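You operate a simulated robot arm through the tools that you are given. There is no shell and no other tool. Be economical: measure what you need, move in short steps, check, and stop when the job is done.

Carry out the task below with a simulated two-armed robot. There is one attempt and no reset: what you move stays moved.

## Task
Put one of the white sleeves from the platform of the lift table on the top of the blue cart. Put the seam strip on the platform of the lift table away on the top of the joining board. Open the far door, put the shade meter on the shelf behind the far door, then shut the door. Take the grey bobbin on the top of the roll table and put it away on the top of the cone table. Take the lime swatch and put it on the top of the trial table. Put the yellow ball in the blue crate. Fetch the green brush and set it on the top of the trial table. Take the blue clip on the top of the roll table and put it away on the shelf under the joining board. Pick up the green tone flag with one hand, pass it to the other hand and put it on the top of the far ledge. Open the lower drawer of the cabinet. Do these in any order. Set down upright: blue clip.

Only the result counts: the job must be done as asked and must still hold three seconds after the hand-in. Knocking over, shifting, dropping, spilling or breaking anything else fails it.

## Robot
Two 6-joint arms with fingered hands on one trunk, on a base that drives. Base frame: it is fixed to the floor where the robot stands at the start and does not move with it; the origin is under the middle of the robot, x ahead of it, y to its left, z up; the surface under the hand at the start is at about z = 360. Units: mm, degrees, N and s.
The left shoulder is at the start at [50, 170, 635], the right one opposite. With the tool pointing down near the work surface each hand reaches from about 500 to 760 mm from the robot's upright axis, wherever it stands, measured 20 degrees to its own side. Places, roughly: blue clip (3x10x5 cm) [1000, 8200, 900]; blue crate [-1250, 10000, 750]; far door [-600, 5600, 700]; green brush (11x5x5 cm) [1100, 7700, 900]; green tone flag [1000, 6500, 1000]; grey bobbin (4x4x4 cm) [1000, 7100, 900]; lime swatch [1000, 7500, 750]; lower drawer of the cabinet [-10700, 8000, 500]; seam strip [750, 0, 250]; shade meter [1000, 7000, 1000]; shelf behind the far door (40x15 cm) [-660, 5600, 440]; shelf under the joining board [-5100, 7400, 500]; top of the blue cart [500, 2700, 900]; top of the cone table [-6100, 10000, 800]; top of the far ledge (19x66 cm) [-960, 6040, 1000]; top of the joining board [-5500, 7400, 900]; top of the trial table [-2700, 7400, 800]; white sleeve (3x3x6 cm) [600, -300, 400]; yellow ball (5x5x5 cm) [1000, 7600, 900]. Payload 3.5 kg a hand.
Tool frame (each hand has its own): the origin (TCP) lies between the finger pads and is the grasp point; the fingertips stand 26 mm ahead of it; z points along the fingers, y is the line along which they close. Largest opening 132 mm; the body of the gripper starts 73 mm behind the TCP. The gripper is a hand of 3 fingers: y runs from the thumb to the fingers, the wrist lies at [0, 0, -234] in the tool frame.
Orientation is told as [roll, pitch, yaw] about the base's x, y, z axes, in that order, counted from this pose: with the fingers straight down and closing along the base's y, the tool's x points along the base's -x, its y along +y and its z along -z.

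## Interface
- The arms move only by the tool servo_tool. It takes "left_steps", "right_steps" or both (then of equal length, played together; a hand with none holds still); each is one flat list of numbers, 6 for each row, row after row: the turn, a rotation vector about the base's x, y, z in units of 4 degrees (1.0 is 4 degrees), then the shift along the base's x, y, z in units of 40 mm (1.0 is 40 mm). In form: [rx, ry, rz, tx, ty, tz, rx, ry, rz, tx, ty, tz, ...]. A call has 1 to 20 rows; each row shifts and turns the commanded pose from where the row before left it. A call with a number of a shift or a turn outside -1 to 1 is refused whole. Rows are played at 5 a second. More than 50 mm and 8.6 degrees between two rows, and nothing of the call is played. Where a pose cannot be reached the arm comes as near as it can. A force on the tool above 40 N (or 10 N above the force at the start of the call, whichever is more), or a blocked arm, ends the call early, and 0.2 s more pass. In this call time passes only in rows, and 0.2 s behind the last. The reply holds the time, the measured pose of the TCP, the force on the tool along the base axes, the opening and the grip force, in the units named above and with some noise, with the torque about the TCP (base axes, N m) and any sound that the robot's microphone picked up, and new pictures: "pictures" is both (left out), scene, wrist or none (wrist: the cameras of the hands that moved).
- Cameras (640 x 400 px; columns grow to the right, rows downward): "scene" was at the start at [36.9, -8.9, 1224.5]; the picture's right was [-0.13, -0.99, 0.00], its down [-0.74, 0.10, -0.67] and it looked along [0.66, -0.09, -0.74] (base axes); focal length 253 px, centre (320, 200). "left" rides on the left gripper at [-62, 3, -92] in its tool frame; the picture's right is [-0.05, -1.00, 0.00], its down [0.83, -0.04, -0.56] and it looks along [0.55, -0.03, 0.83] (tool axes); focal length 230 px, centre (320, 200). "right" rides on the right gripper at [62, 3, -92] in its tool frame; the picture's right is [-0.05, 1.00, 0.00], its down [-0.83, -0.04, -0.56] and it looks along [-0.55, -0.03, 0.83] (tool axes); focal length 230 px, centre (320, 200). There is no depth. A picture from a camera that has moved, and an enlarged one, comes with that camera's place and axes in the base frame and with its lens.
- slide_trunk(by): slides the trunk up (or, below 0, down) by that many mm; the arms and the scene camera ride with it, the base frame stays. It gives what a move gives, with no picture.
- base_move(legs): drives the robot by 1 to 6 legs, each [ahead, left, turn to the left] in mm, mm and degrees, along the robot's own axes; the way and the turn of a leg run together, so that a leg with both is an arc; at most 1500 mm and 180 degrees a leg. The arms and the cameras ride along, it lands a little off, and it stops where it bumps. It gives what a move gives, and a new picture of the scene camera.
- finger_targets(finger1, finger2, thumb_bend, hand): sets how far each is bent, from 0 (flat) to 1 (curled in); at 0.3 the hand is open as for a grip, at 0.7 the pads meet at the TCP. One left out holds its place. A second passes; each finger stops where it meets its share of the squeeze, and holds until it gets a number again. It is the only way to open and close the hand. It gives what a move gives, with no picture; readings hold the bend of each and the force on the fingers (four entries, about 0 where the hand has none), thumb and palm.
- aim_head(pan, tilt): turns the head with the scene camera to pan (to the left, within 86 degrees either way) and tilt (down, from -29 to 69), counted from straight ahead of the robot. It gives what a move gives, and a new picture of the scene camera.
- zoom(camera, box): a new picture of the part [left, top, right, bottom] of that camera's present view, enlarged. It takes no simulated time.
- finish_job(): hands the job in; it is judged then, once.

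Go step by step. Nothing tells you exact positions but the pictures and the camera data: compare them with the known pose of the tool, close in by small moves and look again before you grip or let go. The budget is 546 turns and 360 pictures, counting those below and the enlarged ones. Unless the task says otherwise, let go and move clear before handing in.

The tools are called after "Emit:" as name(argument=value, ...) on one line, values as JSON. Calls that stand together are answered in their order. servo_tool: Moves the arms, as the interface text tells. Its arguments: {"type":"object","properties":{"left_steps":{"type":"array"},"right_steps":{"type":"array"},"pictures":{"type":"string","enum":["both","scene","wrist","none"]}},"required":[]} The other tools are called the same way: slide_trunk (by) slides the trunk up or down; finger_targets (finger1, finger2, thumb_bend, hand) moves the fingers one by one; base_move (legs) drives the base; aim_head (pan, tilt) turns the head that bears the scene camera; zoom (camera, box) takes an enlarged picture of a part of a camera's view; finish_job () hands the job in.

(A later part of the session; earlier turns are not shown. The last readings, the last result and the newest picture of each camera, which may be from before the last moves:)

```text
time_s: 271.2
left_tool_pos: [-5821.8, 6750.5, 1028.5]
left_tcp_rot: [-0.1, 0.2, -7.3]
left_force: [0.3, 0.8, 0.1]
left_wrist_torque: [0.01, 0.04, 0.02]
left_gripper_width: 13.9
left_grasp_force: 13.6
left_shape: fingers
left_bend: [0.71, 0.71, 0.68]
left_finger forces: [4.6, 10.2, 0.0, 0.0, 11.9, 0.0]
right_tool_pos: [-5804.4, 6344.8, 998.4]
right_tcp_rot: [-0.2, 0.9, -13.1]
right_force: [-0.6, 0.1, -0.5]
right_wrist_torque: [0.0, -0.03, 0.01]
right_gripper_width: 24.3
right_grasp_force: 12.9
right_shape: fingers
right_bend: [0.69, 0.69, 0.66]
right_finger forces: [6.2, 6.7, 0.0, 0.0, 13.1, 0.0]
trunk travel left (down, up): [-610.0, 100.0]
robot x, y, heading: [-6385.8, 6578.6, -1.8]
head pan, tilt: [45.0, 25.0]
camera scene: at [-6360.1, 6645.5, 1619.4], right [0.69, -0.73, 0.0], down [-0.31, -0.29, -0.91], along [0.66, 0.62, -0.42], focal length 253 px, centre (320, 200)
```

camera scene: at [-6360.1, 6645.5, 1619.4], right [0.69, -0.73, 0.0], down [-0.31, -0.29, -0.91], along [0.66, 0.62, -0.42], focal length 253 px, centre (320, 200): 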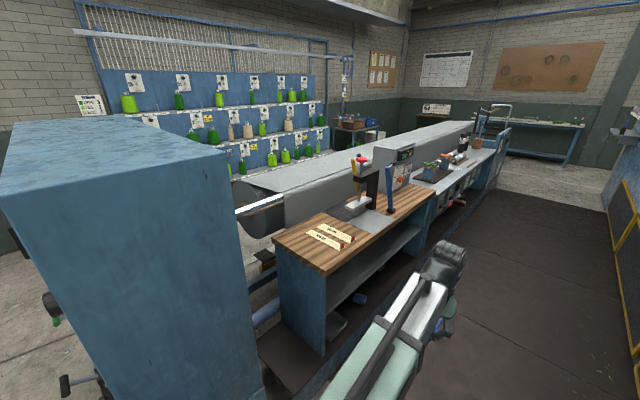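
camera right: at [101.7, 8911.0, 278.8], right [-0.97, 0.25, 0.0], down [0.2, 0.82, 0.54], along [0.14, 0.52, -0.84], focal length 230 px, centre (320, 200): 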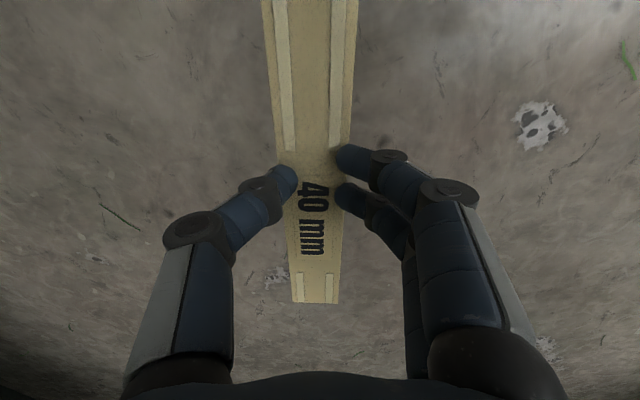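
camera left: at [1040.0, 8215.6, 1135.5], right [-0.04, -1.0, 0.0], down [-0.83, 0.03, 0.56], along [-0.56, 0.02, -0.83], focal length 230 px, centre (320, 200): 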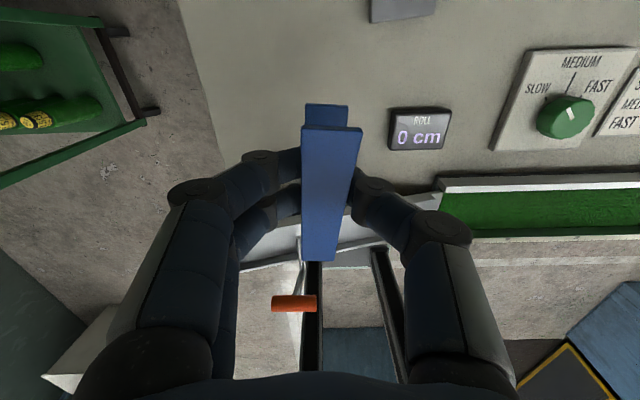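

I see the joining board with two strips on it and the open shelf beneath. Zooming in.

Emit:
zoom(camera="scene", box=[220, 130, 540, 330])

```text
2.00 times, centred on (380, 230) of scene
camera zoom: at [-6360.1, 6645.5, 1619.4], right [0.69, -0.73, 0.0], down [-0.31, -0.29, -0.91], along [0.66, 0.62, -0.42], focal length 506 px, centre (200, 140)
```

zoom: 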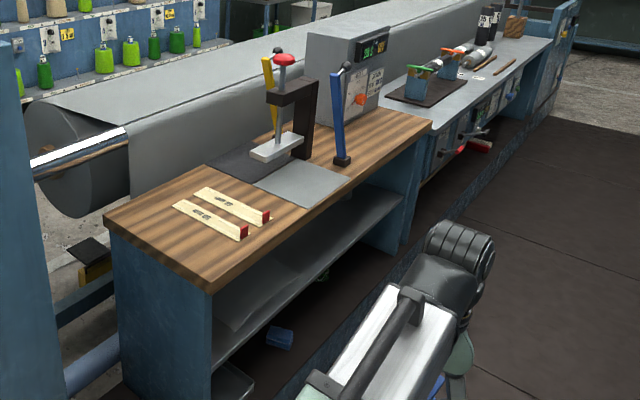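

Board top is about z≈880, x −5730…−4473, y 7205…7590; free area left of the two strips at x≈−5650. I drive in front, facing it.

Emit:
base_move(legs=[[640, 0, 2], [0, 0, 45], [0, 0, 45], [170, 0, 0]])

Emit:
aim_head(pan=0, tilt=50)

```text
time_s: 280.0
left_tool_pos: [-5948.1, 7303.7, 1027.9]
left_tcp_rot: [-0.1, 0.1, 85.5]
left_force: [0.1, 0.4, -0.6]
left_wrist_torque: [-0.04, 0.01, 0.01]
left_gripper_width: 13.6
left_grasp_force: 13.2
left_shape: fingers
left_bend: [0.72, 0.71, 0.68]
left_finger forces: [4.5, 10.5, 0.0, 0.0, 11.9, 0.0]
right_tool_pos: [-5543.9, 7337.5, 1000.4]
right_tcp_rot: [-0.3, 1.1, 79.4]
right_force: [0.0, 0.0, -1.1]
right_wrist_torque: [0.0, 0.0, 0.01]
right_gripper_width: 24.1
right_grasp_force: 13.3
right_shape: fingers
right_bend: [0.69, 0.69, 0.66]
right_finger forces: [6.2, 6.7, 0.1, 0.0, 13.0, 0.0]
trunk travel left (down, up): [-610.0, 100.0]
robot x, y, heading: [-5752.1, 6744.9, 90.8]
head pan, tilt: [45.0, 25.0]
camera scene: at [-5841.2, 6772.6, 1621.2], right [0.7, 0.72, 0.01], down [0.32, -0.29, -0.9], along [-0.64, 0.63, -0.43], focal length 253 px, centre (320, 200)
```

scene: 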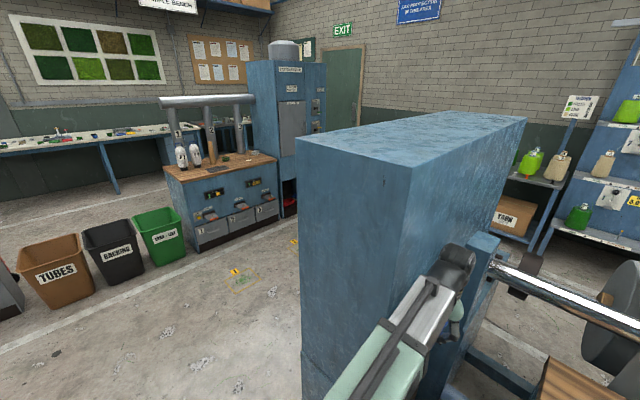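

```text
time_s: 281.1
left_tool_pos: [-5933.3, 7301.2, 1031.0]
left_tcp_rot: [0.6, 0.0, 85.5]
left_force: [-0.9, 0.0, -0.2]
left_wrist_torque: [0.02, -0.01, 0.01]
left_gripper_width: 13.7
left_grasp_force: 14.6
left_shape: fingers
left_bend: [0.72, 0.71, 0.68]
left_finger forces: [4.8, 10.7, 0.0, 0.0, 12.1, 0.0]
right_tool_pos: [-5530.3, 7337.0, 996.5]
right_tcp_rot: [0.5, 1.2, 79.3]
right_force: [0.1, 0.2, -0.5]
right_wrist_torque: [0.0, -0.01, 0.03]
right_gripper_width: 24.2
right_grasp_force: 12.6
right_shape: fingers
right_bend: [0.69, 0.7, 0.66]
right_finger forces: [6.3, 6.7, 0.0, 0.0, 12.7, 0.0]
trunk travel left (down, up): [-610.0, 100.0]
robot x, y, heading: [-5752.8, 6745.8, 90.8]
head pan, tilt: [0.0, 50.0]
camera scene: at [-5775.8, 6783.8, 1584.8], right [1.0, 0.02, 0.02], down [0.02, -0.77, -0.64], along [0.0, 0.64, -0.77], focal length 253 px, centre (320, 200)
```

scene: 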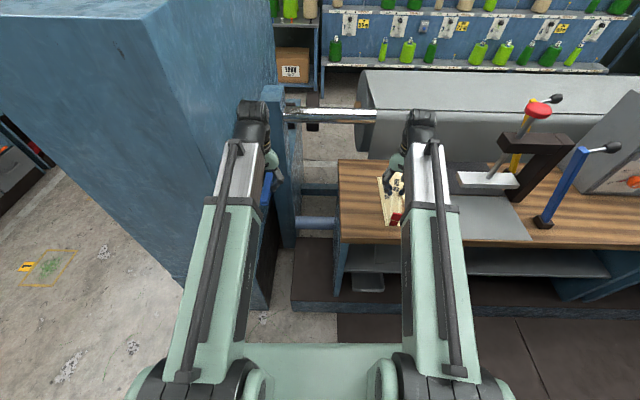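

The robot stands slightly tilted on the mat edge but is fine. I move the strip over the free left part of the board and check with the wrist camera.

Emit:
servo_tool(right_steps=[0, 0, 0.9, -0.7, 0.36, 0, 0, 0, 0.9, -0.7, 0.36, 0, 0, 0, 0.8, -0.7, 0.36, 0, 0, 0, 0, -0.7, 0.36, 0], pictures="both")

```text
time_s: 282.1
left_tool_pos: [-5933.7, 7302.0, 1030.2]
left_tcp_rot: [0.7, 0.2, 85.5]
left_force: [-0.1, 0.0, 0.1]
left_wrist_torque: [0.03, 0.0, 0.01]
left_gripper_width: 13.9
left_grasp_force: 13.8
left_shape: fingers
left_bend: [0.72, 0.71, 0.68]
left_finger forces: [4.8, 10.8, 0.0, 0.0, 12.1, 0.1]
right_tool_pos: [-5642.4, 7393.3, 996.1]
right_tcp_rot: [0.5, 1.1, 89.7]
right_force: [0.0, -0.1, 0.7]
right_wrist_torque: [-0.02, -0.01, 0.0]
right_gripper_width: 23.9
right_grasp_force: 13.4
right_shape: fingers
right_bend: [0.69, 0.7, 0.66]
right_finger forces: [6.1, 6.5, 0.0, 0.1, 12.8, 0.0]
trunk travel left (down, up): [-610.0, 100.0]
robot x, y, heading: [-5750.3, 6744.8, 90.8]
head pan, tilt: [0.0, 50.0]
camera scene: at [-5775.9, 6783.8, 1584.8], right [1.0, 0.02, 0.02], down [0.02, -0.77, -0.64], along [0.0, 0.64, -0.77], focal length 253 px, centre (320, 200)
camera right: at [-5643.5, 7334.9, 1090.7], right [-1.0, 0.06, 0.01], down [0.05, 0.84, 0.54], along [0.02, 0.54, -0.84], focal length 230 px, centre (320, 200)
```

scene: 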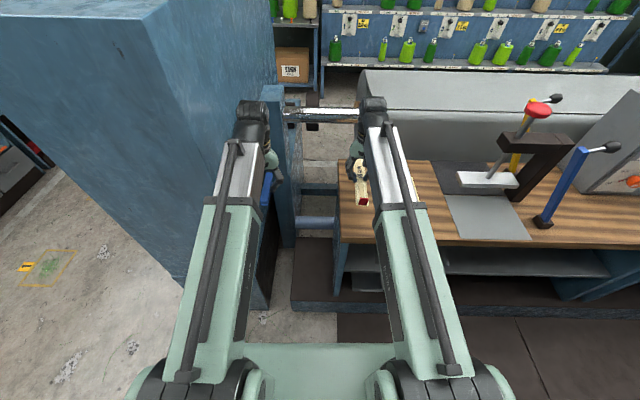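
right: 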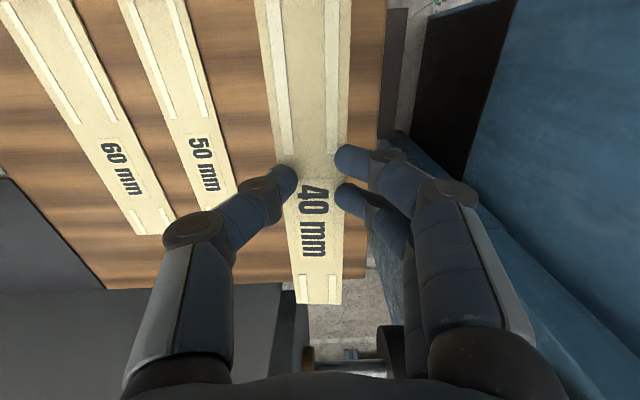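

The spot is free with about 60 mm on each side. I lower the strip.

Emit:
servo_tool(right_steps=[0, 0, 0, 0, 0, -0.6, 0, 0, 0, 0, 0, -0.5, 0, 0, 0, 0, 0, -0.4, 0, 0, 0, 0, 0, -0.2, 0, 0, 0, 0, 0, -0.1, 0, 0, 0, 0, 0, 0], pictures="wrist")

```text
time_s: 283.5
left_tool_pos: [-5933.2, 7300.8, 1031.0]
left_tcp_rot: [0.7, 0.1, 85.6]
left_force: [-0.4, 0.1, 0.2]
left_wrist_torque: [0.01, -0.01, -0.03]
left_gripper_width: 13.7
left_grasp_force: 13.8
left_shape: fingers
left_bend: [0.72, 0.71, 0.68]
left_finger forces: [4.8, 10.7, 0.0, 0.0, 12.2, 0.1]
right_tool_pos: [-5642.1, 7394.4, 924.6]
right_tcp_rot: [0.6, 1.2, 89.8]
right_force: [1.1, -0.7, -0.6]
right_wrist_torque: [0.0, 0.02, -0.01]
right_gripper_width: 23.9
right_grasp_force: 12.8
right_shape: fingers
right_bend: [0.69, 0.7, 0.66]
right_finger forces: [6.1, 6.6, 0.0, 0.0, 12.8, 0.1]
trunk travel left (down, up): [-610.0, 100.0]
robot x, y, heading: [-5748.2, 6747.6, 90.8]
head pan, tilt: [0.0, 50.0]
camera right: at [-5643.4, 7334.9, 1018.6], right [-1.0, 0.06, 0.01], down [0.05, 0.84, 0.54], along [0.02, 0.54, -0.84], focal length 230 px, centre (320, 200)
```

right: 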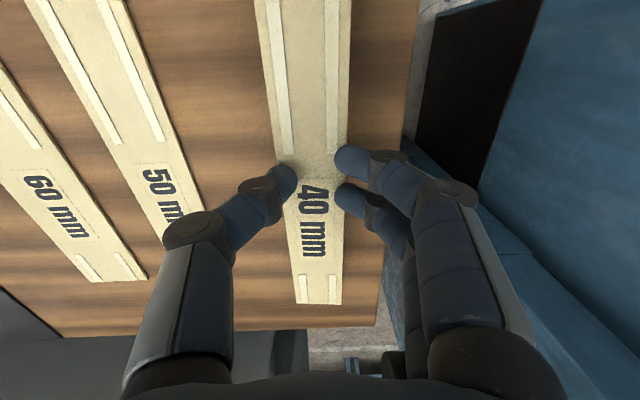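

Emit:
servo_tool(right_steps=[0, 0, 0, 0, 0, -0.15, 0, 0, 0, 0, 0, -0.1, 0, 0, 0, 0, 0, -0.05, 0, 0, 0, 0, 0, 0], pictures="none")

Emit:
servo_tool(right_steps=[0, 0, 0, 0, 0, -0.06, 0, 0, 0, 0, 0, -0.05, 0, 0, 0, 0, 0, 0], pictures="wrist")

```text
time_s: 284.5
left_tool_pos: [-5934.2, 7301.4, 1030.7]
left_tcp_rot: [0.7, 0.1, 85.4]
left_force: [0.0, 0.4, 0.1]
left_wrist_torque: [0.01, -0.03, 0.01]
left_gripper_width: 13.5
left_grasp_force: 14.2
left_shape: fingers
left_bend: [0.72, 0.71, 0.68]
left_finger forces: [4.8, 10.8, 0.1, 0.0, 12.2, 0.0]
right_tool_pos: [-5642.9, 7396.2, 912.4]
right_tcp_rot: [0.5, 1.0, 89.8]
right_force: [0.2, 0.1, 0.5]
right_wrist_torque: [-0.04, 0.0, -0.01]
right_gripper_width: 23.9
right_grasp_force: 13.0
right_shape: fingers
right_bend: [0.69, 0.7, 0.66]
right_finger forces: [6.1, 6.6, 0.1, 0.0, 12.8, 0.0]
trunk travel left (down, up): [-610.0, 100.0]
robot x, y, heading: [-5748.0, 6742.0, 91.1]
head pan, tilt: [0.0, 50.0]
```

```text
time_s: 285.3
left_tool_pos: [-5934.1, 7300.8, 1031.0]
left_tcp_rot: [0.7, 0.1, 85.5]
left_force: [-0.4, -0.4, 1.2]
left_wrist_torque: [-0.02, 0.03, 0.01]
left_gripper_width: 13.8
left_grasp_force: 14.1
left_shape: fingers
left_bend: [0.72, 0.71, 0.68]
left_finger forces: [4.8, 10.8, 0.0, 0.1, 12.3, 0.0]
right_tool_pos: [-5643.0, 7394.5, 907.6]
right_tcp_rot: [0.5, 1.3, 89.7]
right_force: [0.8, 0.3, 0.0]
right_wrist_torque: [0.0, 0.0, -0.01]
right_gripper_width: 23.9
right_grasp_force: 12.5
right_shape: fingers
right_bend: [0.69, 0.7, 0.66]
right_finger forces: [6.1, 6.6, 0.0, 0.0, 12.8, 0.1]
trunk travel left (down, up): [-610.0, 100.0]
robot x, y, heading: [-5751.4, 6745.7, 90.9]
head pan, tilt: [0.0, 50.0]
camera right: at [-5644.3, 7335.8, 1002.7], right [-1.0, 0.06, 0.01], down [0.05, 0.84, 0.54], along [0.02, 0.54, -0.84], focal length 230 px, centre (320, 200)
```

right: 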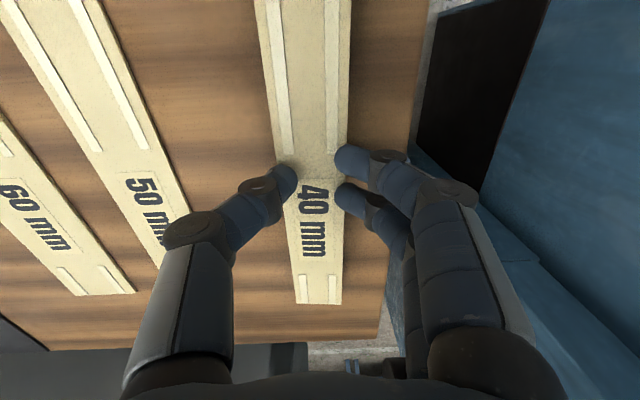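

Emit:
servo_tool(right_steps=[0, 0, 0, 0, 0, -0.1, 0, 0, 0, 0, 0, -0.07, 0, 0, 0, 0, 0, 0], pictures="none")

Emit:
servo_tool(right_steps=[0, 0, 0, 0, 0, -0.07, 0, 0, 0, 0, 0, -0.06, 0, 0, 0, 0, 0, 0], pictures="none")

Emit:
servo_tool(right_steps=[0, 0, 0, 0, 0, -0.06, 0, 0, 0, 0, 0, -0.06, 0, 0, 0, 0, 0, 0], pictures="wrist")

```text
time_s: 286.1
left_tool_pos: [-5933.6, 7299.9, 1031.0]
left_tcp_rot: [0.7, 0.1, 85.5]
left_force: [0.3, 0.5, -1.1]
left_wrist_torque: [0.01, 0.03, -0.02]
left_gripper_width: 13.5
left_grasp_force: 13.6
left_shape: fingers
left_bend: [0.72, 0.71, 0.68]
left_finger forces: [4.7, 10.7, 0.1, 0.1, 12.2, 0.0]
right_tool_pos: [-5643.9, 7394.5, 900.6]
right_tcp_rot: [0.5, 1.1, 89.8]
right_force: [-0.2, 0.0, -0.1]
right_wrist_torque: [-0.01, 0.03, 0.01]
right_gripper_width: 24.4
right_grasp_force: 12.8
right_shape: fingers
right_bend: [0.69, 0.7, 0.66]
right_finger forces: [6.1, 6.6, 0.1, 0.0, 12.9, 0.0]
trunk travel left (down, up): [-610.0, 100.0]
robot x, y, heading: [-5752.4, 6746.0, 90.7]
head pan, tilt: [0.0, 50.0]
```

```text
time_s: 286.9
left_tool_pos: [-5934.2, 7301.8, 1031.2]
left_tcp_rot: [0.7, 0.1, 85.5]
left_force: [-0.2, 0.0, -0.2]
left_wrist_torque: [0.02, -0.01, -0.02]
left_gripper_width: 13.4
left_grasp_force: 13.9
left_shape: fingers
left_bend: [0.72, 0.71, 0.68]
left_finger forces: [4.8, 10.7, 0.0, 0.1, 12.1, 0.0]
right_tool_pos: [-5642.6, 7394.2, 895.1]
right_tcp_rot: [0.6, 1.1, 89.7]
right_force: [-0.3, 0.4, -0.3]
right_wrist_torque: [0.02, 0.01, 0.03]
right_gripper_width: 24.0
right_grasp_force: 12.4
right_shape: fingers
right_bend: [0.69, 0.7, 0.66]
right_finger forces: [6.1, 6.6, 0.1, 0.0, 12.8, 0.0]
trunk travel left (down, up): [-610.0, 100.0]
robot x, y, heading: [-5746.7, 6745.8, 90.8]
head pan, tilt: [0.0, 50.0]
```

```text
time_s: 287.7
left_tool_pos: [-5933.9, 7301.3, 1030.1]
left_tcp_rot: [0.8, 0.1, 85.5]
left_force: [0.4, 0.5, -0.3]
left_wrist_torque: [-0.02, 0.02, -0.02]
left_gripper_width: 13.6
left_grasp_force: 13.7
left_shape: fingers
left_bend: [0.72, 0.71, 0.68]
left_finger forces: [4.8, 10.9, 0.1, 0.0, 12.2, 0.1]
right_tool_pos: [-5642.7, 7394.6, 892.3]
right_tcp_rot: [0.6, 1.1, 89.8]
right_force: [0.8, 0.9, 6.3]
right_wrist_torque: [0.07, -0.19, 0.01]
right_gripper_width: 24.0
right_grasp_force: 13.8
right_shape: fingers
right_bend: [0.69, 0.7, 0.66]
right_finger forces: [6.1, 6.6, 0.0, 0.0, 14.9, 0.0]
trunk travel left (down, up): [-610.0, 100.0]
robot x, y, heading: [-5749.3, 6746.9, 90.7]
head pan, tilt: [0.0, 50.0]
camera right: at [-5644.4, 7335.8, 986.4], right [-1.0, 0.06, 0.01], down [0.05, 0.84, 0.54], along [0.02, 0.54, -0.84], focal length 230 px, centre (320, 200)
```

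right: 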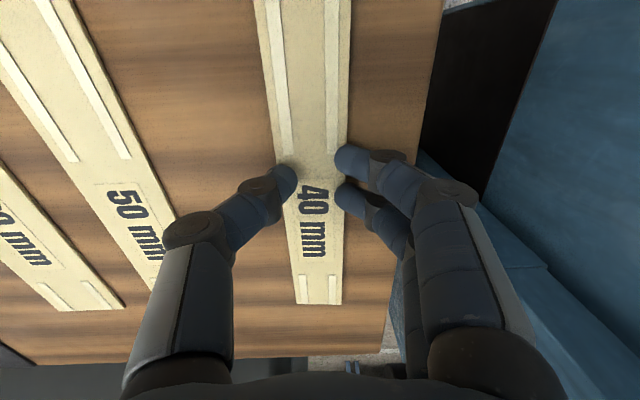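

Contact. I open the right fingers (moderately, since tips dip) after a hair of lift.

Emit:
finger_targets(hand="right", finger1=0.6, finger2=0.6, thumb_bend=0.6)

Emit:
servo_tool(right_steps=[0, 0, 0, 0, 0, 0.15, 0, 0, 0, 0, 0, 0], pictures="none")

Emit:
finger_targets(hand="right", finger1=0.52, finger2=0.52, thumb_bend=0.52)

Emit:
servo_tool(right_steps=[0, 0, 0, 0, 0, 0.5, 0, 0, 0, 0, 0, 0.9, 0, 0, 0, 0, 0, 0.9, 0, 0, 0, 0, 0, 0.9], pictures="wrist")

```text
time_s: 288.7
left_tool_pos: [-5933.9, 7300.6, 1030.2]
left_tcp_rot: [0.7, 0.0, 85.5]
left_force: [0.0, 0.6, -0.3]
left_wrist_torque: [0.02, 0.0, 0.01]
left_gripper_width: 13.7
left_grasp_force: 14.2
left_shape: fingers
left_bend: [0.72, 0.71, 0.68]
left_finger forces: [4.8, 10.8, 0.0, 0.0, 12.2, 0.1]
right_tool_pos: [-5644.1, 7394.8, 892.4]
right_tcp_rot: [0.4, 1.0, 89.9]
right_force: [-0.6, 1.3, 10.4]
right_wrist_torque: [0.04, -0.23, 0.04]
right_gripper_width: 31.3
right_grasp_force: 6.4
right_shape: fingers
right_bend: [0.6, 0.6, 0.62]
right_finger forces: [0.0, 0.3, 0.0, 0.0, 12.6, 0.0]
trunk travel left (down, up): [-610.0, 100.0]
robot x, y, heading: [-5750.9, 6746.3, 90.8]
head pan, tilt: [0.0, 50.0]
```

```text
time_s: 289.3
left_tool_pos: [-5935.6, 7301.3, 1030.7]
left_tcp_rot: [0.7, 0.1, 85.5]
left_force: [0.7, 0.3, -0.8]
left_wrist_torque: [-0.02, -0.01, 0.01]
left_gripper_width: 13.6
left_grasp_force: 14.4
left_shape: fingers
left_bend: [0.72, 0.71, 0.68]
left_finger forces: [4.8, 10.8, 0.0, 0.0, 12.2, 0.0]
right_tool_pos: [-5642.3, 7395.1, 898.7]
right_tcp_rot: [0.6, 1.2, 89.9]
right_force: [-0.8, 0.1, 0.1]
right_wrist_torque: [-0.01, -0.03, -0.01]
right_gripper_width: 34.5
right_grasp_force: 0.1
right_shape: fingers
right_bend: [0.6, 0.6, 0.6]
right_finger forces: [0.0, 0.0, 0.0, 0.1, 0.0, 0.0]
trunk travel left (down, up): [-610.0, 100.0]
robot x, y, heading: [-5749.8, 6743.3, 90.9]
head pan, tilt: [0.0, 50.0]
```

```text
time_s: 290.3
left_tool_pos: [-5934.0, 7301.6, 1030.4]
left_tcp_rot: [0.7, 0.1, 85.5]
left_force: [-0.1, -0.4, -0.6]
left_wrist_torque: [-0.03, -0.01, 0.0]
left_gripper_width: 13.7
left_grasp_force: 14.1
left_shape: fingers
left_bend: [0.72, 0.71, 0.68]
left_finger forces: [4.8, 10.7, 0.1, 0.0, 12.3, 0.1]
right_tool_pos: [-5643.2, 7395.1, 898.0]
right_tcp_rot: [0.4, 1.1, 89.9]
right_force: [-0.1, 0.2, -0.1]
right_wrist_torque: [-0.01, -0.02, 0.0]
right_gripper_width: 60.4
right_grasp_force: 0.0
right_shape: fingers
right_bend: [0.52, 0.52, 0.52]
right_finger forces: [0.0, 0.0, 0.1, 0.0, 0.0, 0.0]
trunk travel left (down, up): [-610.0, 100.0]
robot x, y, heading: [-5752.6, 6742.8, 90.9]
head pan, tilt: [0.0, 50.0]
```

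```text
time_s: 291.3
left_tool_pos: [-5934.0, 7301.8, 1030.8]
left_tcp_rot: [0.7, 0.1, 85.6]
left_force: [0.5, 0.0, -0.8]
left_wrist_torque: [0.0, 0.0, 0.02]
left_gripper_width: 14.0
left_grasp_force: 13.3
left_shape: fingers
left_bend: [0.72, 0.71, 0.68]
left_finger forces: [4.7, 10.8, 0.0, 0.0, 12.2, 0.0]
right_tool_pos: [-5642.4, 7394.6, 1025.5]
right_tcp_rot: [0.5, 1.1, 89.8]
right_force: [-0.1, 0.0, -0.4]
right_wrist_torque: [0.02, -0.04, 0.0]
right_gripper_width: 60.6
right_grasp_force: 0.1
right_shape: fingers
right_bend: [0.52, 0.52, 0.52]
right_finger forces: [0.1, 0.0, 0.1, 0.1, 0.0, 0.1]
trunk travel left (down, up): [-610.0, 100.0]
robot x, y, heading: [-5751.1, 6746.7, 91.0]
head pan, tilt: [0.0, 50.0]
camera right: at [-5644.0, 7336.0, 1120.3], right [-1.0, 0.06, 0.01], down [0.05, 0.84, 0.54], along [0.02, 0.54, -0.84], focal length 230 px, centre (320, 200)
```

right: 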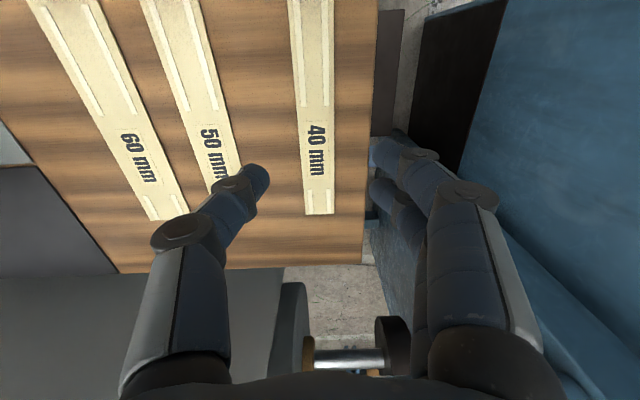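

The strip is placed. I back off, move right, lower the trunk and look at the shelf.

Emit:
base_move(legs=[[-300, 0, 0], [0, -650, 0]])

Emit:
slide_trunk(by=-390)

Emit:
aim_head(pan=0, tilt=25)

```text
time_s: 296.6
left_tool_pos: [-5262.4, 7020.1, 1030.2]
left_tcp_rot: [0.7, 0.2, 85.6]
left_force: [0.1, -0.2, 1.2]
left_wrist_torque: [-0.05, 0.03, 0.01]
left_gripper_width: 13.5
left_grasp_force: 14.2
left_shape: fingers
left_bend: [0.72, 0.71, 0.68]
left_finger forces: [4.9, 10.9, 0.0, 0.1, 12.2, 0.0]
right_tool_pos: [-4972.8, 7117.2, 1023.5]
right_tcp_rot: [0.6, 1.2, 90.0]
right_force: [0.6, -0.7, -0.5]
right_wrist_torque: [0.03, -0.01, 0.01]
right_gripper_width: 60.7
right_grasp_force: 0.1
right_shape: fingers
right_bend: [0.52, 0.52, 0.52]
right_finger forces: [0.0, 0.0, 0.1, 0.0, 0.1, 0.0]
trunk travel left (down, up): [-610.0, 100.0]
robot x, y, heading: [-5080.6, 6462.1, 91.2]
head pan, tilt: [0.0, 50.0]
camera scene: at [-5080.0, 6503.9, 1587.9], right [1.0, 0.02, 0.0], down [0.01, -0.77, -0.64], along [-0.01, 0.64, -0.77], focal length 253 px, centre (320, 200)
```

scene: 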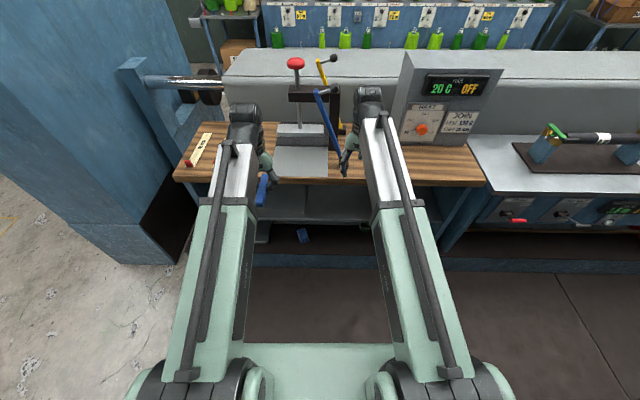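

```text
time_s: 300.4
left_tool_pos: [-5263.8, 7020.5, 635.8]
left_tcp_rot: [0.8, 0.1, 85.7]
left_force: [-0.3, 0.1, -0.4]
left_wrist_torque: [-0.01, 0.0, 0.02]
left_gripper_width: 13.6
left_grasp_force: 13.7
left_shape: fingers
left_bend: [0.72, 0.71, 0.68]
left_finger forces: [4.8, 10.8, 0.0, 0.0, 12.3, 0.0]
right_tool_pos: [-4971.6, 7115.8, 629.5]
right_tcp_rot: [0.6, 1.2, 90.0]
right_force: [0.2, 0.4, 0.3]
right_wrist_torque: [-0.02, 0.02, -0.01]
right_gripper_width: 60.5
right_grasp_force: 0.2
right_shape: fingers
right_bend: [0.52, 0.52, 0.52]
right_finger forces: [0.0, 0.1, 0.1, 0.1, 0.1, 0.0]
trunk travel left (down, up): [-220.0, 490.0]
robot x, y, heading: [-5079.7, 6464.6, 91.2]
head pan, tilt: [0.0, 50.0]
```

```text
time_s: 301.3
left_tool_pos: [-5263.2, 7020.7, 636.7]
left_tcp_rot: [0.8, 0.0, 85.7]
left_force: [0.6, 0.8, -0.9]
left_wrist_torque: [-0.01, 0.0, 0.0]
left_gripper_width: 13.7
left_grasp_force: 13.9
left_shape: fingers
left_bend: [0.72, 0.71, 0.68]
left_finger forces: [4.8, 10.8, 0.0, 0.0, 12.3, 0.0]
right_tool_pos: [-4971.8, 7115.1, 630.1]
right_tcp_rot: [0.5, 1.2, 90.0]
right_force: [-0.6, -0.4, -0.8]
right_wrist_torque: [0.02, 0.0, 0.0]
right_gripper_width: 60.8
right_grasp_force: 0.1
right_shape: fingers
right_bend: [0.52, 0.52, 0.52]
right_finger forces: [0.0, 0.0, 0.0, 0.0, 0.0, 0.1]
trunk travel left (down, up): [-220.0, 490.0]
robot x, y, heading: [-5079.3, 6468.2, 91.0]
head pan, tilt: [0.0, 25.0]
camera scene: at [-5081.0, 6519.0, 1235.4], right [1.0, 0.02, 0.0], down [0.01, -0.42, -0.91], along [-0.02, 0.91, -0.42], focal length 253 px, centre (320, 200)
```

scene: 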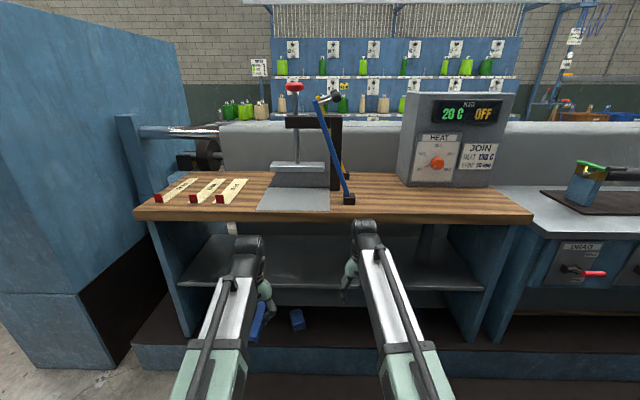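

The shelf is at z≈500, recessed under the board; the vertical hand won't fit under. Plan: set the clip down on the free right part of the board, regrasp it with the hand tilted ~40°, then put it on the shelf.

Emit:
servo_tool(right_steps=[0, 0, 0, 0.6, -0.7, 0, 0, 0, 0, 0.6, -0.7, 0, 0, 0, 0, 0.6, -0.7, 0, 0, 0, 0, 0.6, -0.7, 0, 0, 0, 0, 0, -0.7, 0], pictures="none")

Emit:
slide_trunk(by=390)

Emit:
base_move(legs=[[0, -462, -1], [250, 0, 0]])

Emit:
aim_head(pan=10, tilt=45)

```text
time_s: 302.5
left_tool_pos: [-5263.6, 7020.2, 635.6]
left_tcp_rot: [0.8, 0.1, 85.7]
left_force: [0.0, 0.6, -0.5]
left_wrist_torque: [0.01, -0.01, -0.03]
left_gripper_width: 13.5
left_grasp_force: 14.2
left_shape: fingers
left_bend: [0.72, 0.71, 0.68]
left_finger forces: [4.8, 10.8, 0.0, 0.0, 12.2, 0.1]
right_tool_pos: [-4875.7, 6973.7, 629.7]
right_tcp_rot: [0.6, 1.1, 90.1]
right_force: [-0.1, 0.1, -0.3]
right_wrist_torque: [0.01, 0.02, -0.03]
right_gripper_width: 60.5
right_grasp_force: 0.0
right_shape: fingers
right_bend: [0.52, 0.52, 0.52]
right_finger forces: [0.0, 0.0, 0.0, 0.0, 0.1, 0.1]
trunk travel left (down, up): [-220.0, 490.0]
robot x, y, heading: [-5079.3, 6467.1, 90.9]
head pan, tilt: [0.0, 25.0]
```

```text
time_s: 306.2
left_tool_pos: [-5263.3, 7020.5, 1027.2]
left_tcp_rot: [0.8, 0.1, 85.7]
left_force: [-0.4, -0.3, 0.0]
left_wrist_torque: [0.02, -0.02, 0.02]
left_gripper_width: 13.8
left_grasp_force: 14.0
left_shape: fingers
left_bend: [0.72, 0.71, 0.68]
left_finger forces: [4.7, 10.8, 0.0, 0.0, 12.4, 0.0]
right_tool_pos: [-4876.0, 6975.4, 1019.9]
right_tcp_rot: [0.6, 1.1, 90.0]
right_force: [-1.3, 0.6, 0.0]
right_wrist_torque: [-0.03, 0.01, 0.0]
right_gripper_width: 60.4
right_grasp_force: 0.1
right_shape: fingers
right_bend: [0.52, 0.52, 0.52]
right_finger forces: [0.0, 0.0, 0.0, 0.0, 0.0, 0.0]
trunk travel left (down, up): [-610.0, 100.0]
robot x, y, heading: [-5077.0, 6464.8, 91.1]
head pan, tilt: [0.0, 25.0]
```

```text
time_s: 310.4
left_tool_pos: [-4782.1, 7278.6, 1024.8]
left_tcp_rot: [0.8, 0.2, 83.7]
left_force: [0.2, -0.2, -0.7]
left_wrist_torque: [-0.01, 0.04, 0.03]
left_gripper_width: 13.6
left_grasp_force: 13.8
left_shape: fingers
left_bend: [0.72, 0.71, 0.68]
left_finger forces: [4.7, 10.7, 0.0, 0.1, 12.4, 0.0]
right_tool_pos: [-4395.9, 7218.5, 1020.0]
right_tcp_rot: [0.6, 1.2, 88.1]
right_force: [-0.4, -0.5, -0.3]
right_wrist_torque: [-0.04, -0.03, -0.01]
right_gripper_width: 60.6
right_grasp_force: 0.0
right_shape: fingers
right_bend: [0.52, 0.52, 0.52]
right_finger forces: [0.1, 0.0, 0.0, 0.0, 0.0, 0.1]
trunk travel left (down, up): [-610.0, 100.0]
robot x, y, heading: [-4617.3, 6714.7, 89.1]
head pan, tilt: [0.0, 25.0]
camera scene: at [-4616.5, 6770.5, 1625.4], right [1.0, -0.02, 0.0], down [-0.01, -0.42, -0.91], along [0.01, 0.91, -0.42], focal length 253 px, centre (320, 200)
```

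scene: 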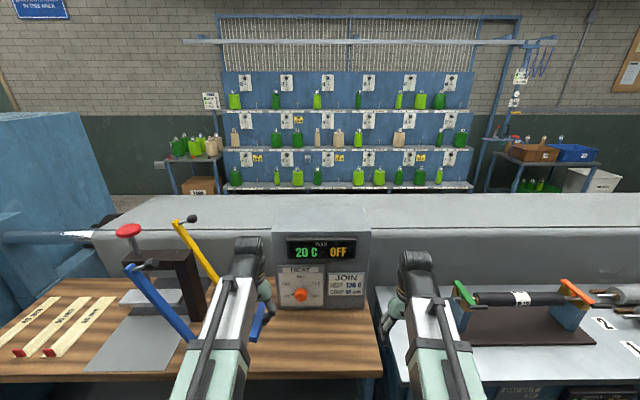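

```text
time_s: 311.2
left_tool_pos: [-4781.3, 7276.8, 1021.4]
left_tcp_rot: [0.8, 0.1, 83.7]
left_force: [0.3, 0.4, -0.8]
left_wrist_torque: [0.01, -0.01, 0.04]
left_gripper_width: 13.4
left_grasp_force: 14.2
left_shape: fingers
left_bend: [0.72, 0.71, 0.68]
left_finger forces: [4.7, 10.8, 0.0, 0.0, 12.4, 0.0]
right_tool_pos: [-4395.7, 7219.3, 1014.3]
right_tcp_rot: [0.6, 1.2, 87.9]
right_force: [0.0, 0.1, 0.1]
right_wrist_torque: [0.01, 0.0, 0.01]
right_gripper_width: 60.7
right_grasp_force: 0.0
right_shape: fingers
right_bend: [0.52, 0.52, 0.52]
right_finger forces: [0.0, 0.0, 0.0, 0.0, 0.1, 0.0]
trunk travel left (down, up): [-610.0, 100.0]
robot x, y, heading: [-4612.4, 6715.9, 88.9]
head pan, tilt: [10.0, 45.0]
camera scene: at [-4630.8, 6757.2, 1594.9], right [0.99, 0.16, 0.0], down [0.11, -0.7, -0.71], along [-0.11, 0.7, -0.71], focal length 253 px, centre (320, 200)
```

scene: 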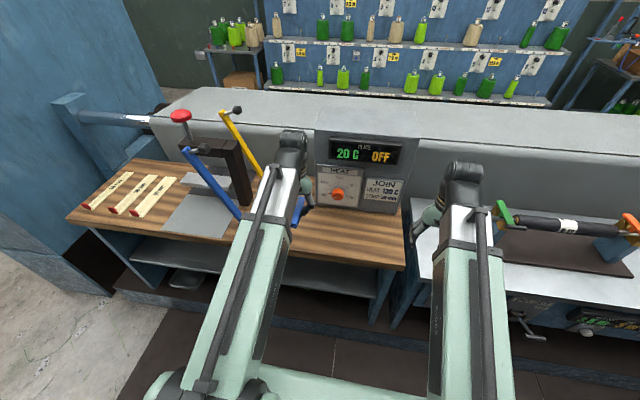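

Emit:
servo_tool(left_steps=[0, 0, 0, 0, 0.05, -0.7, 0, 0, 0, 0, 0.05, -0.7, 0, 0, 0, 0, 0.05, -0.7, 0, 0, 0, 0, 0, -0.4, 0, 0, 0, 0, 0, -0.3, 0, 0, 0, 0, 0, 0], pictures="wrist")

```text
time_s: 312.6
left_tool_pos: [-4780.5, 7282.2, 909.5]
left_tcp_rot: [0.8, 0.1, 83.7]
left_force: [-0.2, -0.7, 0.3]
left_wrist_torque: [0.0, -0.02, 0.0]
left_gripper_width: 14.0
left_grasp_force: 13.7
left_shape: fingers
left_bend: [0.72, 0.71, 0.68]
left_finger forces: [4.6, 10.9, 0.1, 0.0, 12.4, 0.1]
right_tool_pos: [-4394.0, 7218.3, 1014.9]
right_tcp_rot: [0.7, 1.2, 88.0]
right_force: [0.3, -0.4, -0.4]
right_wrist_torque: [-0.01, 0.01, 0.03]
right_gripper_width: 60.6
right_grasp_force: 0.0
right_shape: fingers
right_bend: [0.52, 0.52, 0.52]
right_finger forces: [0.1, 0.0, 0.0, 0.1, 0.1, 0.0]
trunk travel left (down, up): [-610.0, 100.0]
robot x, y, heading: [-4618.1, 6716.5, 89.1]
head pan, tilt: [10.0, 45.0]
camera left: at [-4774.9, 7342.8, 1002.3], right [1.0, -0.06, -0.01], down [-0.04, -0.83, 0.56], along [-0.04, -0.55, -0.83], focal length 230 px, centre (320, 200)
```

left: 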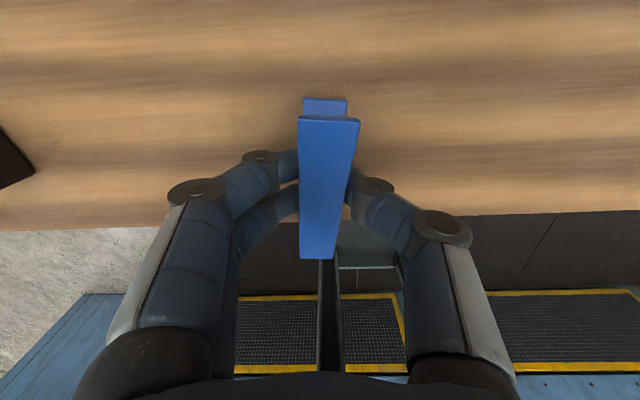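

The clip's near end would overhang the edge; I shift 60 mm inwards and lower.

Emit:
servo_tool(left_steps=[0, 0, 0, 0, 0.8, 0, 0, 0, 0, 0, 0.8, 0, 0, 0, 0, 0, 0, -0.15, 0, 0, 0, 0, 0, -0.1, 0, 0, 0, 0, 0, -0.06, 0, 0, 0, 0, 0, 0], pictures="wrist")

```text
time_s: 314.0
left_tool_pos: [-4781.8, 7345.7, 896.4]
left_tcp_rot: [0.9, 0.1, 83.7]
left_force: [-0.8, -0.4, -0.3]
left_wrist_torque: [-0.03, 0.0, 0.01]
left_gripper_width: 13.8
left_grasp_force: 13.4
left_shape: fingers
left_bend: [0.72, 0.71, 0.68]
left_finger forces: [4.6, 10.8, 0.0, 0.1, 12.4, 0.0]
right_tool_pos: [-4396.0, 7218.4, 1015.4]
right_tcp_rot: [0.6, 1.2, 87.9]
right_force: [-0.3, -0.4, 0.8]
right_wrist_torque: [-0.03, 0.02, 0.01]
right_gripper_width: 60.6
right_grasp_force: 0.1
right_shape: fingers
right_bend: [0.52, 0.52, 0.52]
right_finger forces: [0.0, 0.0, 0.0, 0.1, 0.0, 0.0]
trunk travel left (down, up): [-610.0, 100.0]
robot x, y, heading: [-4611.3, 6715.7, 89.0]
head pan, tilt: [10.0, 45.0]
camera left: at [-4775.9, 7407.0, 989.9], right [1.0, -0.06, -0.01], down [-0.04, -0.83, 0.56], along [-0.04, -0.55, -0.83], focal length 230 px, centre (320, 200)
```

left: 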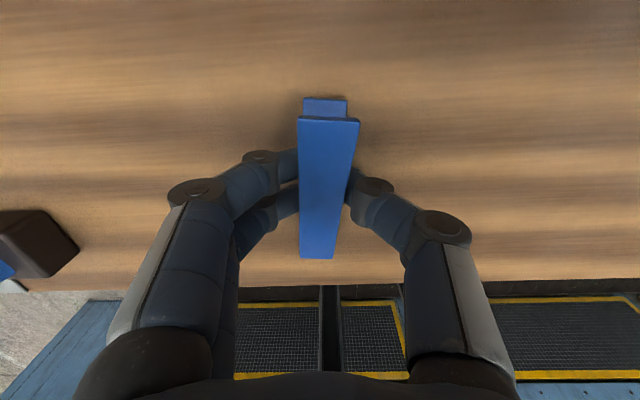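

Now down to contact.

Emit:
servo_tool(left_steps=[0, 0, 0, 0, 0, -0.06, 0, 0, 0, 0, 0, -0.05, 0, 0, 0, 0, 0, 0], pictures="none")

Emit:
servo_tool(left_steps=[0, 0, 0, 0, 0, -0.05, 0, 0, 0, 0, 0, -0.05, 0, 0, 0, 0, 0, 0], pictures="none")

```text
time_s: 314.8
left_tool_pos: [-4780.0, 7346.8, 893.2]
left_tcp_rot: [0.9, 0.0, 83.7]
left_force: [-1.2, 0.9, 7.6]
left_wrist_torque: [0.09, -0.04, 0.02]
left_gripper_width: 13.4
left_grasp_force: 18.1
left_shape: fingers
left_bend: [0.72, 0.71, 0.69]
left_finger forces: [9.1, 11.2, 0.1, 0.1, 15.6, 0.1]
right_tool_pos: [-4394.7, 7218.1, 1015.5]
right_tcp_rot: [0.6, 1.2, 88.0]
right_force: [-0.3, 0.0, 0.5]
right_wrist_torque: [-0.01, 0.02, 0.01]
right_gripper_width: 60.7
right_grasp_force: 0.0
right_shape: fingers
right_bend: [0.52, 0.52, 0.52]
right_finger forces: [0.0, 0.0, 0.1, 0.1, 0.1, 0.0]
trunk travel left (down, up): [-610.0, 100.0]
robot x, y, heading: [-4615.4, 6713.7, 89.4]
head pan, tilt: [10.0, 45.0]
```

```text
time_s: 315.6
left_tool_pos: [-4782.0, 7346.9, 891.4]
left_tcp_rot: [0.8, -0.8, 83.8]
left_force: [-3.7, -4.3, 49.4]
left_wrist_torque: [0.02, 0.0, 0.06]
left_gripper_width: 13.7
left_grasp_force: 38.1
left_shape: fingers
left_bend: [0.74, 0.72, 0.71]
left_finger forces: [27.7, 16.6, 0.1, 0.0, 31.1, 0.0]
right_tool_pos: [-4395.1, 7215.6, 1012.0]
right_tcp_rot: [0.6, 1.0, 88.0]
right_force: [0.5, -0.4, -0.1]
right_wrist_torque: [0.03, 0.01, 0.01]
right_gripper_width: 60.6
right_grasp_force: 0.1
right_shape: fingers
right_bend: [0.52, 0.52, 0.52]
right_finger forces: [0.0, 0.0, 0.1, 0.0, 0.0, 0.0]
trunk travel left (down, up): [-610.0, 100.0]
robot x, y, heading: [-4613.6, 6716.5, 89.2]
head pan, tilt: [10.0, 45.0]
stopped in row 3 (left hand): the force on the tool passed its limit at 41 N (the readings are from after the stop); the commanded pose is now the measured one
```

Emit:
servo_tool(left_steps=[0, 0.2, 0, 0, 0, 0.05, 0, 0, 0, 0, 0, 0], pictures="none")

Emit:
finger_targets(hand="left", finger1=0.58, finger2=0.58, thumb_bend=0.58)

Emit:
zoom(camera="left", box=[120, 50, 520, 300])

```text
time_s: 316.2
left_tool_pos: [-4780.9, 7346.4, 891.2]
left_tcp_rot: [1.7, -0.4, 83.6]
left_force: [-0.7, -0.9, 48.1]
left_wrist_torque: [0.13, -0.02, 0.02]
left_gripper_width: 14.0
left_grasp_force: 37.6
left_shape: fingers
left_bend: [0.74, 0.72, 0.72]
left_finger forces: [27.2, 16.2, 0.0, 0.1, 31.5, 0.0]
right_tool_pos: [-4392.4, 7215.1, 1011.9]
right_tcp_rot: [0.6, 1.0, 88.0]
right_force: [-0.2, 0.1, -0.1]
right_wrist_torque: [0.04, -0.01, -0.01]
right_gripper_width: 60.6
right_grasp_force: 0.1
right_shape: fingers
right_bend: [0.52, 0.52, 0.52]
right_finger forces: [0.0, 0.0, 0.0, 0.1, 0.0, 0.0]
trunk travel left (down, up): [-610.0, 100.0]
robot x, y, heading: [-4617.6, 6714.0, 88.9]
head pan, tilt: [10.0, 45.0]
```

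```text
time_s: 317.2
left_tool_pos: [-4780.9, 7346.4, 890.1]
left_tcp_rot: [1.7, -0.5, 83.7]
left_force: [0.2, 0.8, 48.7]
left_wrist_torque: [0.1, -0.07, 0.05]
left_gripper_width: 18.1
left_grasp_force: 25.8
left_shape: fingers
left_bend: [0.74, 0.61, 0.63]
left_finger forces: [22.7, 6.9, 0.0, 0.0, 22.9, 0.0]
right_tool_pos: [-4395.1, 7215.4, 1011.8]
right_tcp_rot: [0.7, 1.0, 88.1]
right_force: [0.1, -0.3, -0.2]
right_wrist_torque: [0.04, -0.01, 0.0]
right_gripper_width: 60.8
right_grasp_force: 0.1
right_shape: fingers
right_bend: [0.52, 0.52, 0.52]
right_finger forces: [0.0, 0.0, 0.0, 0.0, 0.0, 0.0]
trunk travel left (down, up): [-610.0, 100.0]
robot x, y, heading: [-4614.6, 6719.4, 89.0]
head pan, tilt: [10.0, 45.0]
```

```text
1.60 times, centred on (320, 175) of left
camera zoom: at [-4774.2, 7405.9, 984.7], right [1.0, -0.06, -0.03], down [-0.03, -0.84, 0.55], along [-0.06, -0.54, -0.84], focal length 368 px, centre (320, 240)
```

zoom: 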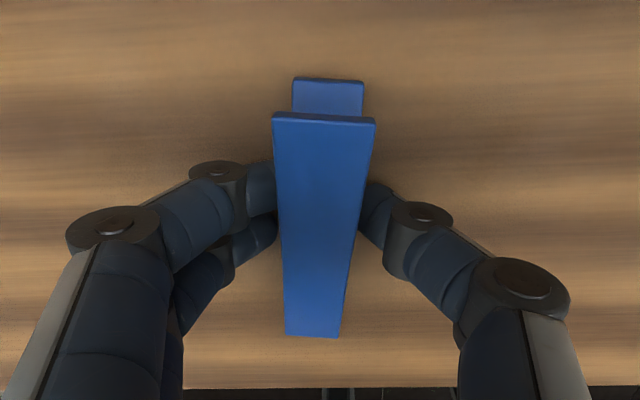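

There is still 48 N on the hand; I raise until the load is gone.

Emit:
servo_tool(left_steps=[0, 0, 0, 0, 0, 0.1, 0, 0, 0, 0, 0, 0.05, 0, 0, 0, 0, 0, 0], pictures="none")

```text
time_s: 318.0
left_tool_pos: [-4781.9, 7347.2, 892.6]
left_tcp_rot: [1.6, 0.0, 83.6]
left_force: [-3.0, 0.5, 10.7]
left_wrist_torque: [-0.03, -0.14, -0.01]
left_gripper_width: 36.3
left_grasp_force: 5.8
left_shape: fingers
left_bend: [0.57, 0.57, 0.61]
left_finger forces: [0.1, 0.0, 0.1, 0.1, 10.5, 0.1]
right_tool_pos: [-4395.1, 7218.3, 1009.7]
right_tcp_rot: [0.6, 1.0, 88.1]
right_force: [0.4, 0.0, -0.1]
right_wrist_torque: [0.01, 0.03, 0.01]
right_gripper_width: 60.3
right_grasp_force: 0.1
right_shape: fingers
right_bend: [0.52, 0.52, 0.52]
right_finger forces: [0.1, 0.0, 0.0, 0.1, 0.1, 0.0]
trunk travel left (down, up): [-610.0, 100.0]
robot x, y, heading: [-4614.5, 6718.8, 89.1]
head pan, tilt: [10.0, 45.0]
```

Emit:
servo_tool(left_steps=[0, 0, 0, 0, 0, 0.15, 0, 0, 0, 0, 0, 0], pictures="none")

Emit:
finger_targets(hand="left", finger1=0.5, finger2=0.5, thumb_bend=0.5)

Emit:
servo_tool(left_steps=[-0.35, 0, 0, 0, 0, 0.5, 0, 0, 0, 0, 0, 0.9, 0, 0, 0, 0, 0, 0.9, 0, 0, 0, 0, 0, 0.9], pictures="both")

```text
time_s: 318.6
left_tool_pos: [-4780.7, 7346.5, 898.8]
left_tcp_rot: [1.6, 0.0, 83.7]
left_force: [-0.1, -0.6, -0.1]
left_wrist_torque: [-0.02, 0.0, 0.02]
left_gripper_width: 43.9
left_grasp_force: 0.0
left_shape: fingers
left_bend: [0.57, 0.57, 0.57]
left_finger forces: [0.0, 0.0, 0.0, 0.1, 0.0, 0.1]
right_tool_pos: [-4396.3, 7217.7, 1010.5]
right_tcp_rot: [0.5, 1.1, 88.0]
right_force: [0.2, 0.1, -0.2]
right_wrist_torque: [-0.01, -0.01, 0.0]
right_gripper_width: 60.9
right_grasp_force: 0.0
right_shape: fingers
right_bend: [0.52, 0.52, 0.52]
right_finger forces: [0.0, 0.1, 0.0, 0.1, 0.0, 0.0]
trunk travel left (down, up): [-610.0, 100.0]
robot x, y, heading: [-4615.4, 6711.6, 89.1]
head pan, tilt: [10.0, 45.0]
```

```text
time_s: 319.6
left_tool_pos: [-4781.3, 7347.6, 899.8]
left_tcp_rot: [1.6, -0.1, 83.8]
left_force: [0.1, 0.0, 0.6]
left_wrist_torque: [0.01, -0.03, 0.0]
left_gripper_width: 67.3
left_grasp_force: 0.1
left_shape: fingers
left_bend: [0.5, 0.5, 0.5]
left_finger forces: [0.1, 0.1, 0.1, 0.0, 0.1, 0.0]
right_tool_pos: [-4395.3, 7218.3, 1010.9]
right_tcp_rot: [0.7, 1.3, 88.0]
right_force: [0.5, 0.1, 1.5]
right_wrist_torque: [0.0, -0.01, 0.0]
right_gripper_width: 60.7
right_grasp_force: 0.0
right_shape: fingers
right_bend: [0.52, 0.52, 0.52]
right_finger forces: [0.0, 0.0, 0.1, 0.0, 0.1, 0.1]
trunk travel left (down, up): [-610.0, 100.0]
robot x, y, heading: [-4614.1, 6716.3, 89.1]
head pan, tilt: [10.0, 45.0]
```

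```text
time_s: 320.6
left_tool_pos: [-4782.2, 7346.2, 1024.3]
left_tcp_rot: [1.5, 1.3, 83.8]
left_force: [-0.3, -0.2, -0.3]
left_wrist_torque: [-0.01, -0.03, 0.0]
left_gripper_width: 67.1
left_grasp_force: 0.0
left_shape: fingers
left_bend: [0.5, 0.5, 0.5]
left_finger forces: [0.0, 0.0, 0.1, 0.0, 0.1, 0.0]
right_tool_pos: [-4395.0, 7218.8, 1010.1]
right_tcp_rot: [0.6, 1.2, 88.0]
right_force: [-0.1, -0.7, -0.5]
right_wrist_torque: [0.02, 0.0, 0.02]
right_gripper_width: 60.4
right_grasp_force: 0.0
right_shape: fingers
right_bend: [0.52, 0.52, 0.52]
right_finger forces: [0.0, 0.0, 0.1, 0.0, 0.0, 0.1]
trunk travel left (down, up): [-610.0, 100.0]
robot x, y, heading: [-4618.9, 6717.2, 89.3]
head pan, tilt: [10.0, 45.0]
camera scene: at [-4630.8, 6757.0, 1594.8], right [0.99, 0.16, 0.0], down [0.11, -0.7, -0.71], along [-0.11, 0.7, -0.71], focal length 253 px, centre (320, 200)
camera left: at [-4775.1, 7409.8, 1117.6], right [1.0, -0.06, -0.03], down [-0.03, -0.82, 0.57], along [-0.06, -0.57, -0.82], focal length 230 px, centre (320, 200)
```

scene: 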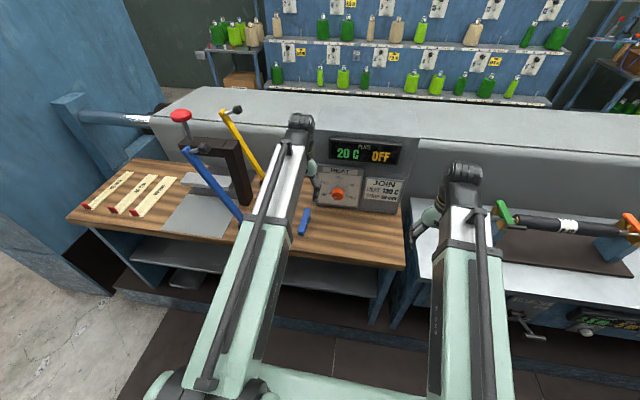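
left: 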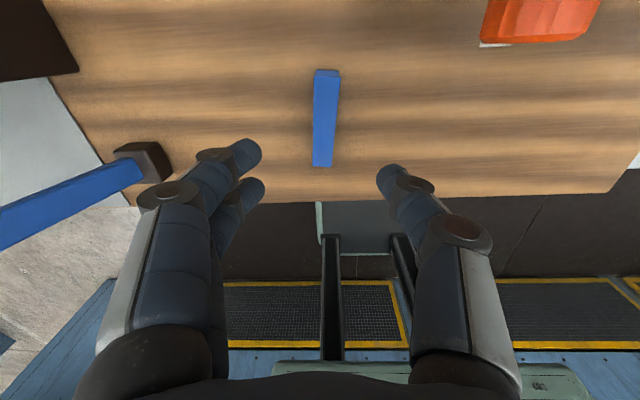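

The clip stands upright on the board. Now I tilt the left hand 36° (fingers forward-down) above it.

Emit:
servo_tool(left_steps=[1, 0, 0, 0, 0, 0, 1, 0, 0, 0, 0, 0, 1, 0, 0, 0, 0, 0, 1, 0, 0, 0, 0, 0, 1, 0, 0, 0, 0, 0, 1, 0, 0, 0, 0, 0, 1, 0, 0, 0, 0, 0, 1, 0, 0, 0, 0, -0.5, 0.7, 0, 0, 0, 0, -0.5], pictures="wrist")

```text
time_s: 322.6
left_tool_pos: [-4782.5, 7346.9, 986.9]
left_tcp_rot: [5.8, -33.2, 82.4]
left_force: [-0.2, 0.6, 0.5]
left_wrist_torque: [-0.02, 0.0, -0.01]
left_gripper_width: 67.0
left_grasp_force: 0.0
left_shape: fingers
left_bend: [0.5, 0.5, 0.5]
left_finger forces: [0.0, 0.1, 0.0, 0.0, 0.0, 0.0]
right_tool_pos: [-4394.9, 7217.6, 1009.7]
right_tcp_rot: [0.6, 1.2, 88.0]
right_force: [-0.4, 0.2, 0.0]
right_wrist_torque: [0.0, -0.01, 0.03]
right_gripper_width: 60.6
right_grasp_force: 0.1
right_shape: fingers
right_bend: [0.52, 0.52, 0.52]
right_finger forces: [0.1, 0.1, 0.0, 0.1, 0.0, 0.0]
trunk travel left (down, up): [-610.0, 100.0]
robot x, y, heading: [-4615.5, 6712.0, 89.3]
head pan, tilt: [10.0, 45.0]
camera left: at [-4775.4, 7346.5, 1098.4], right [1.0, -0.03, -0.06], down [-0.03, -1.0, 0.0], along [-0.06, 0.0, -1.0], focal length 230 px, centre (320, 200)
```

left: 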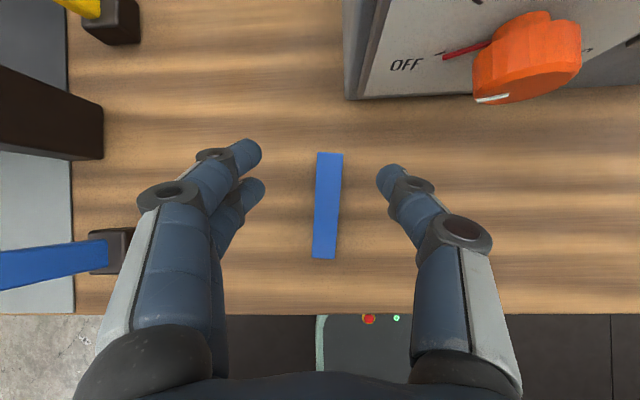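

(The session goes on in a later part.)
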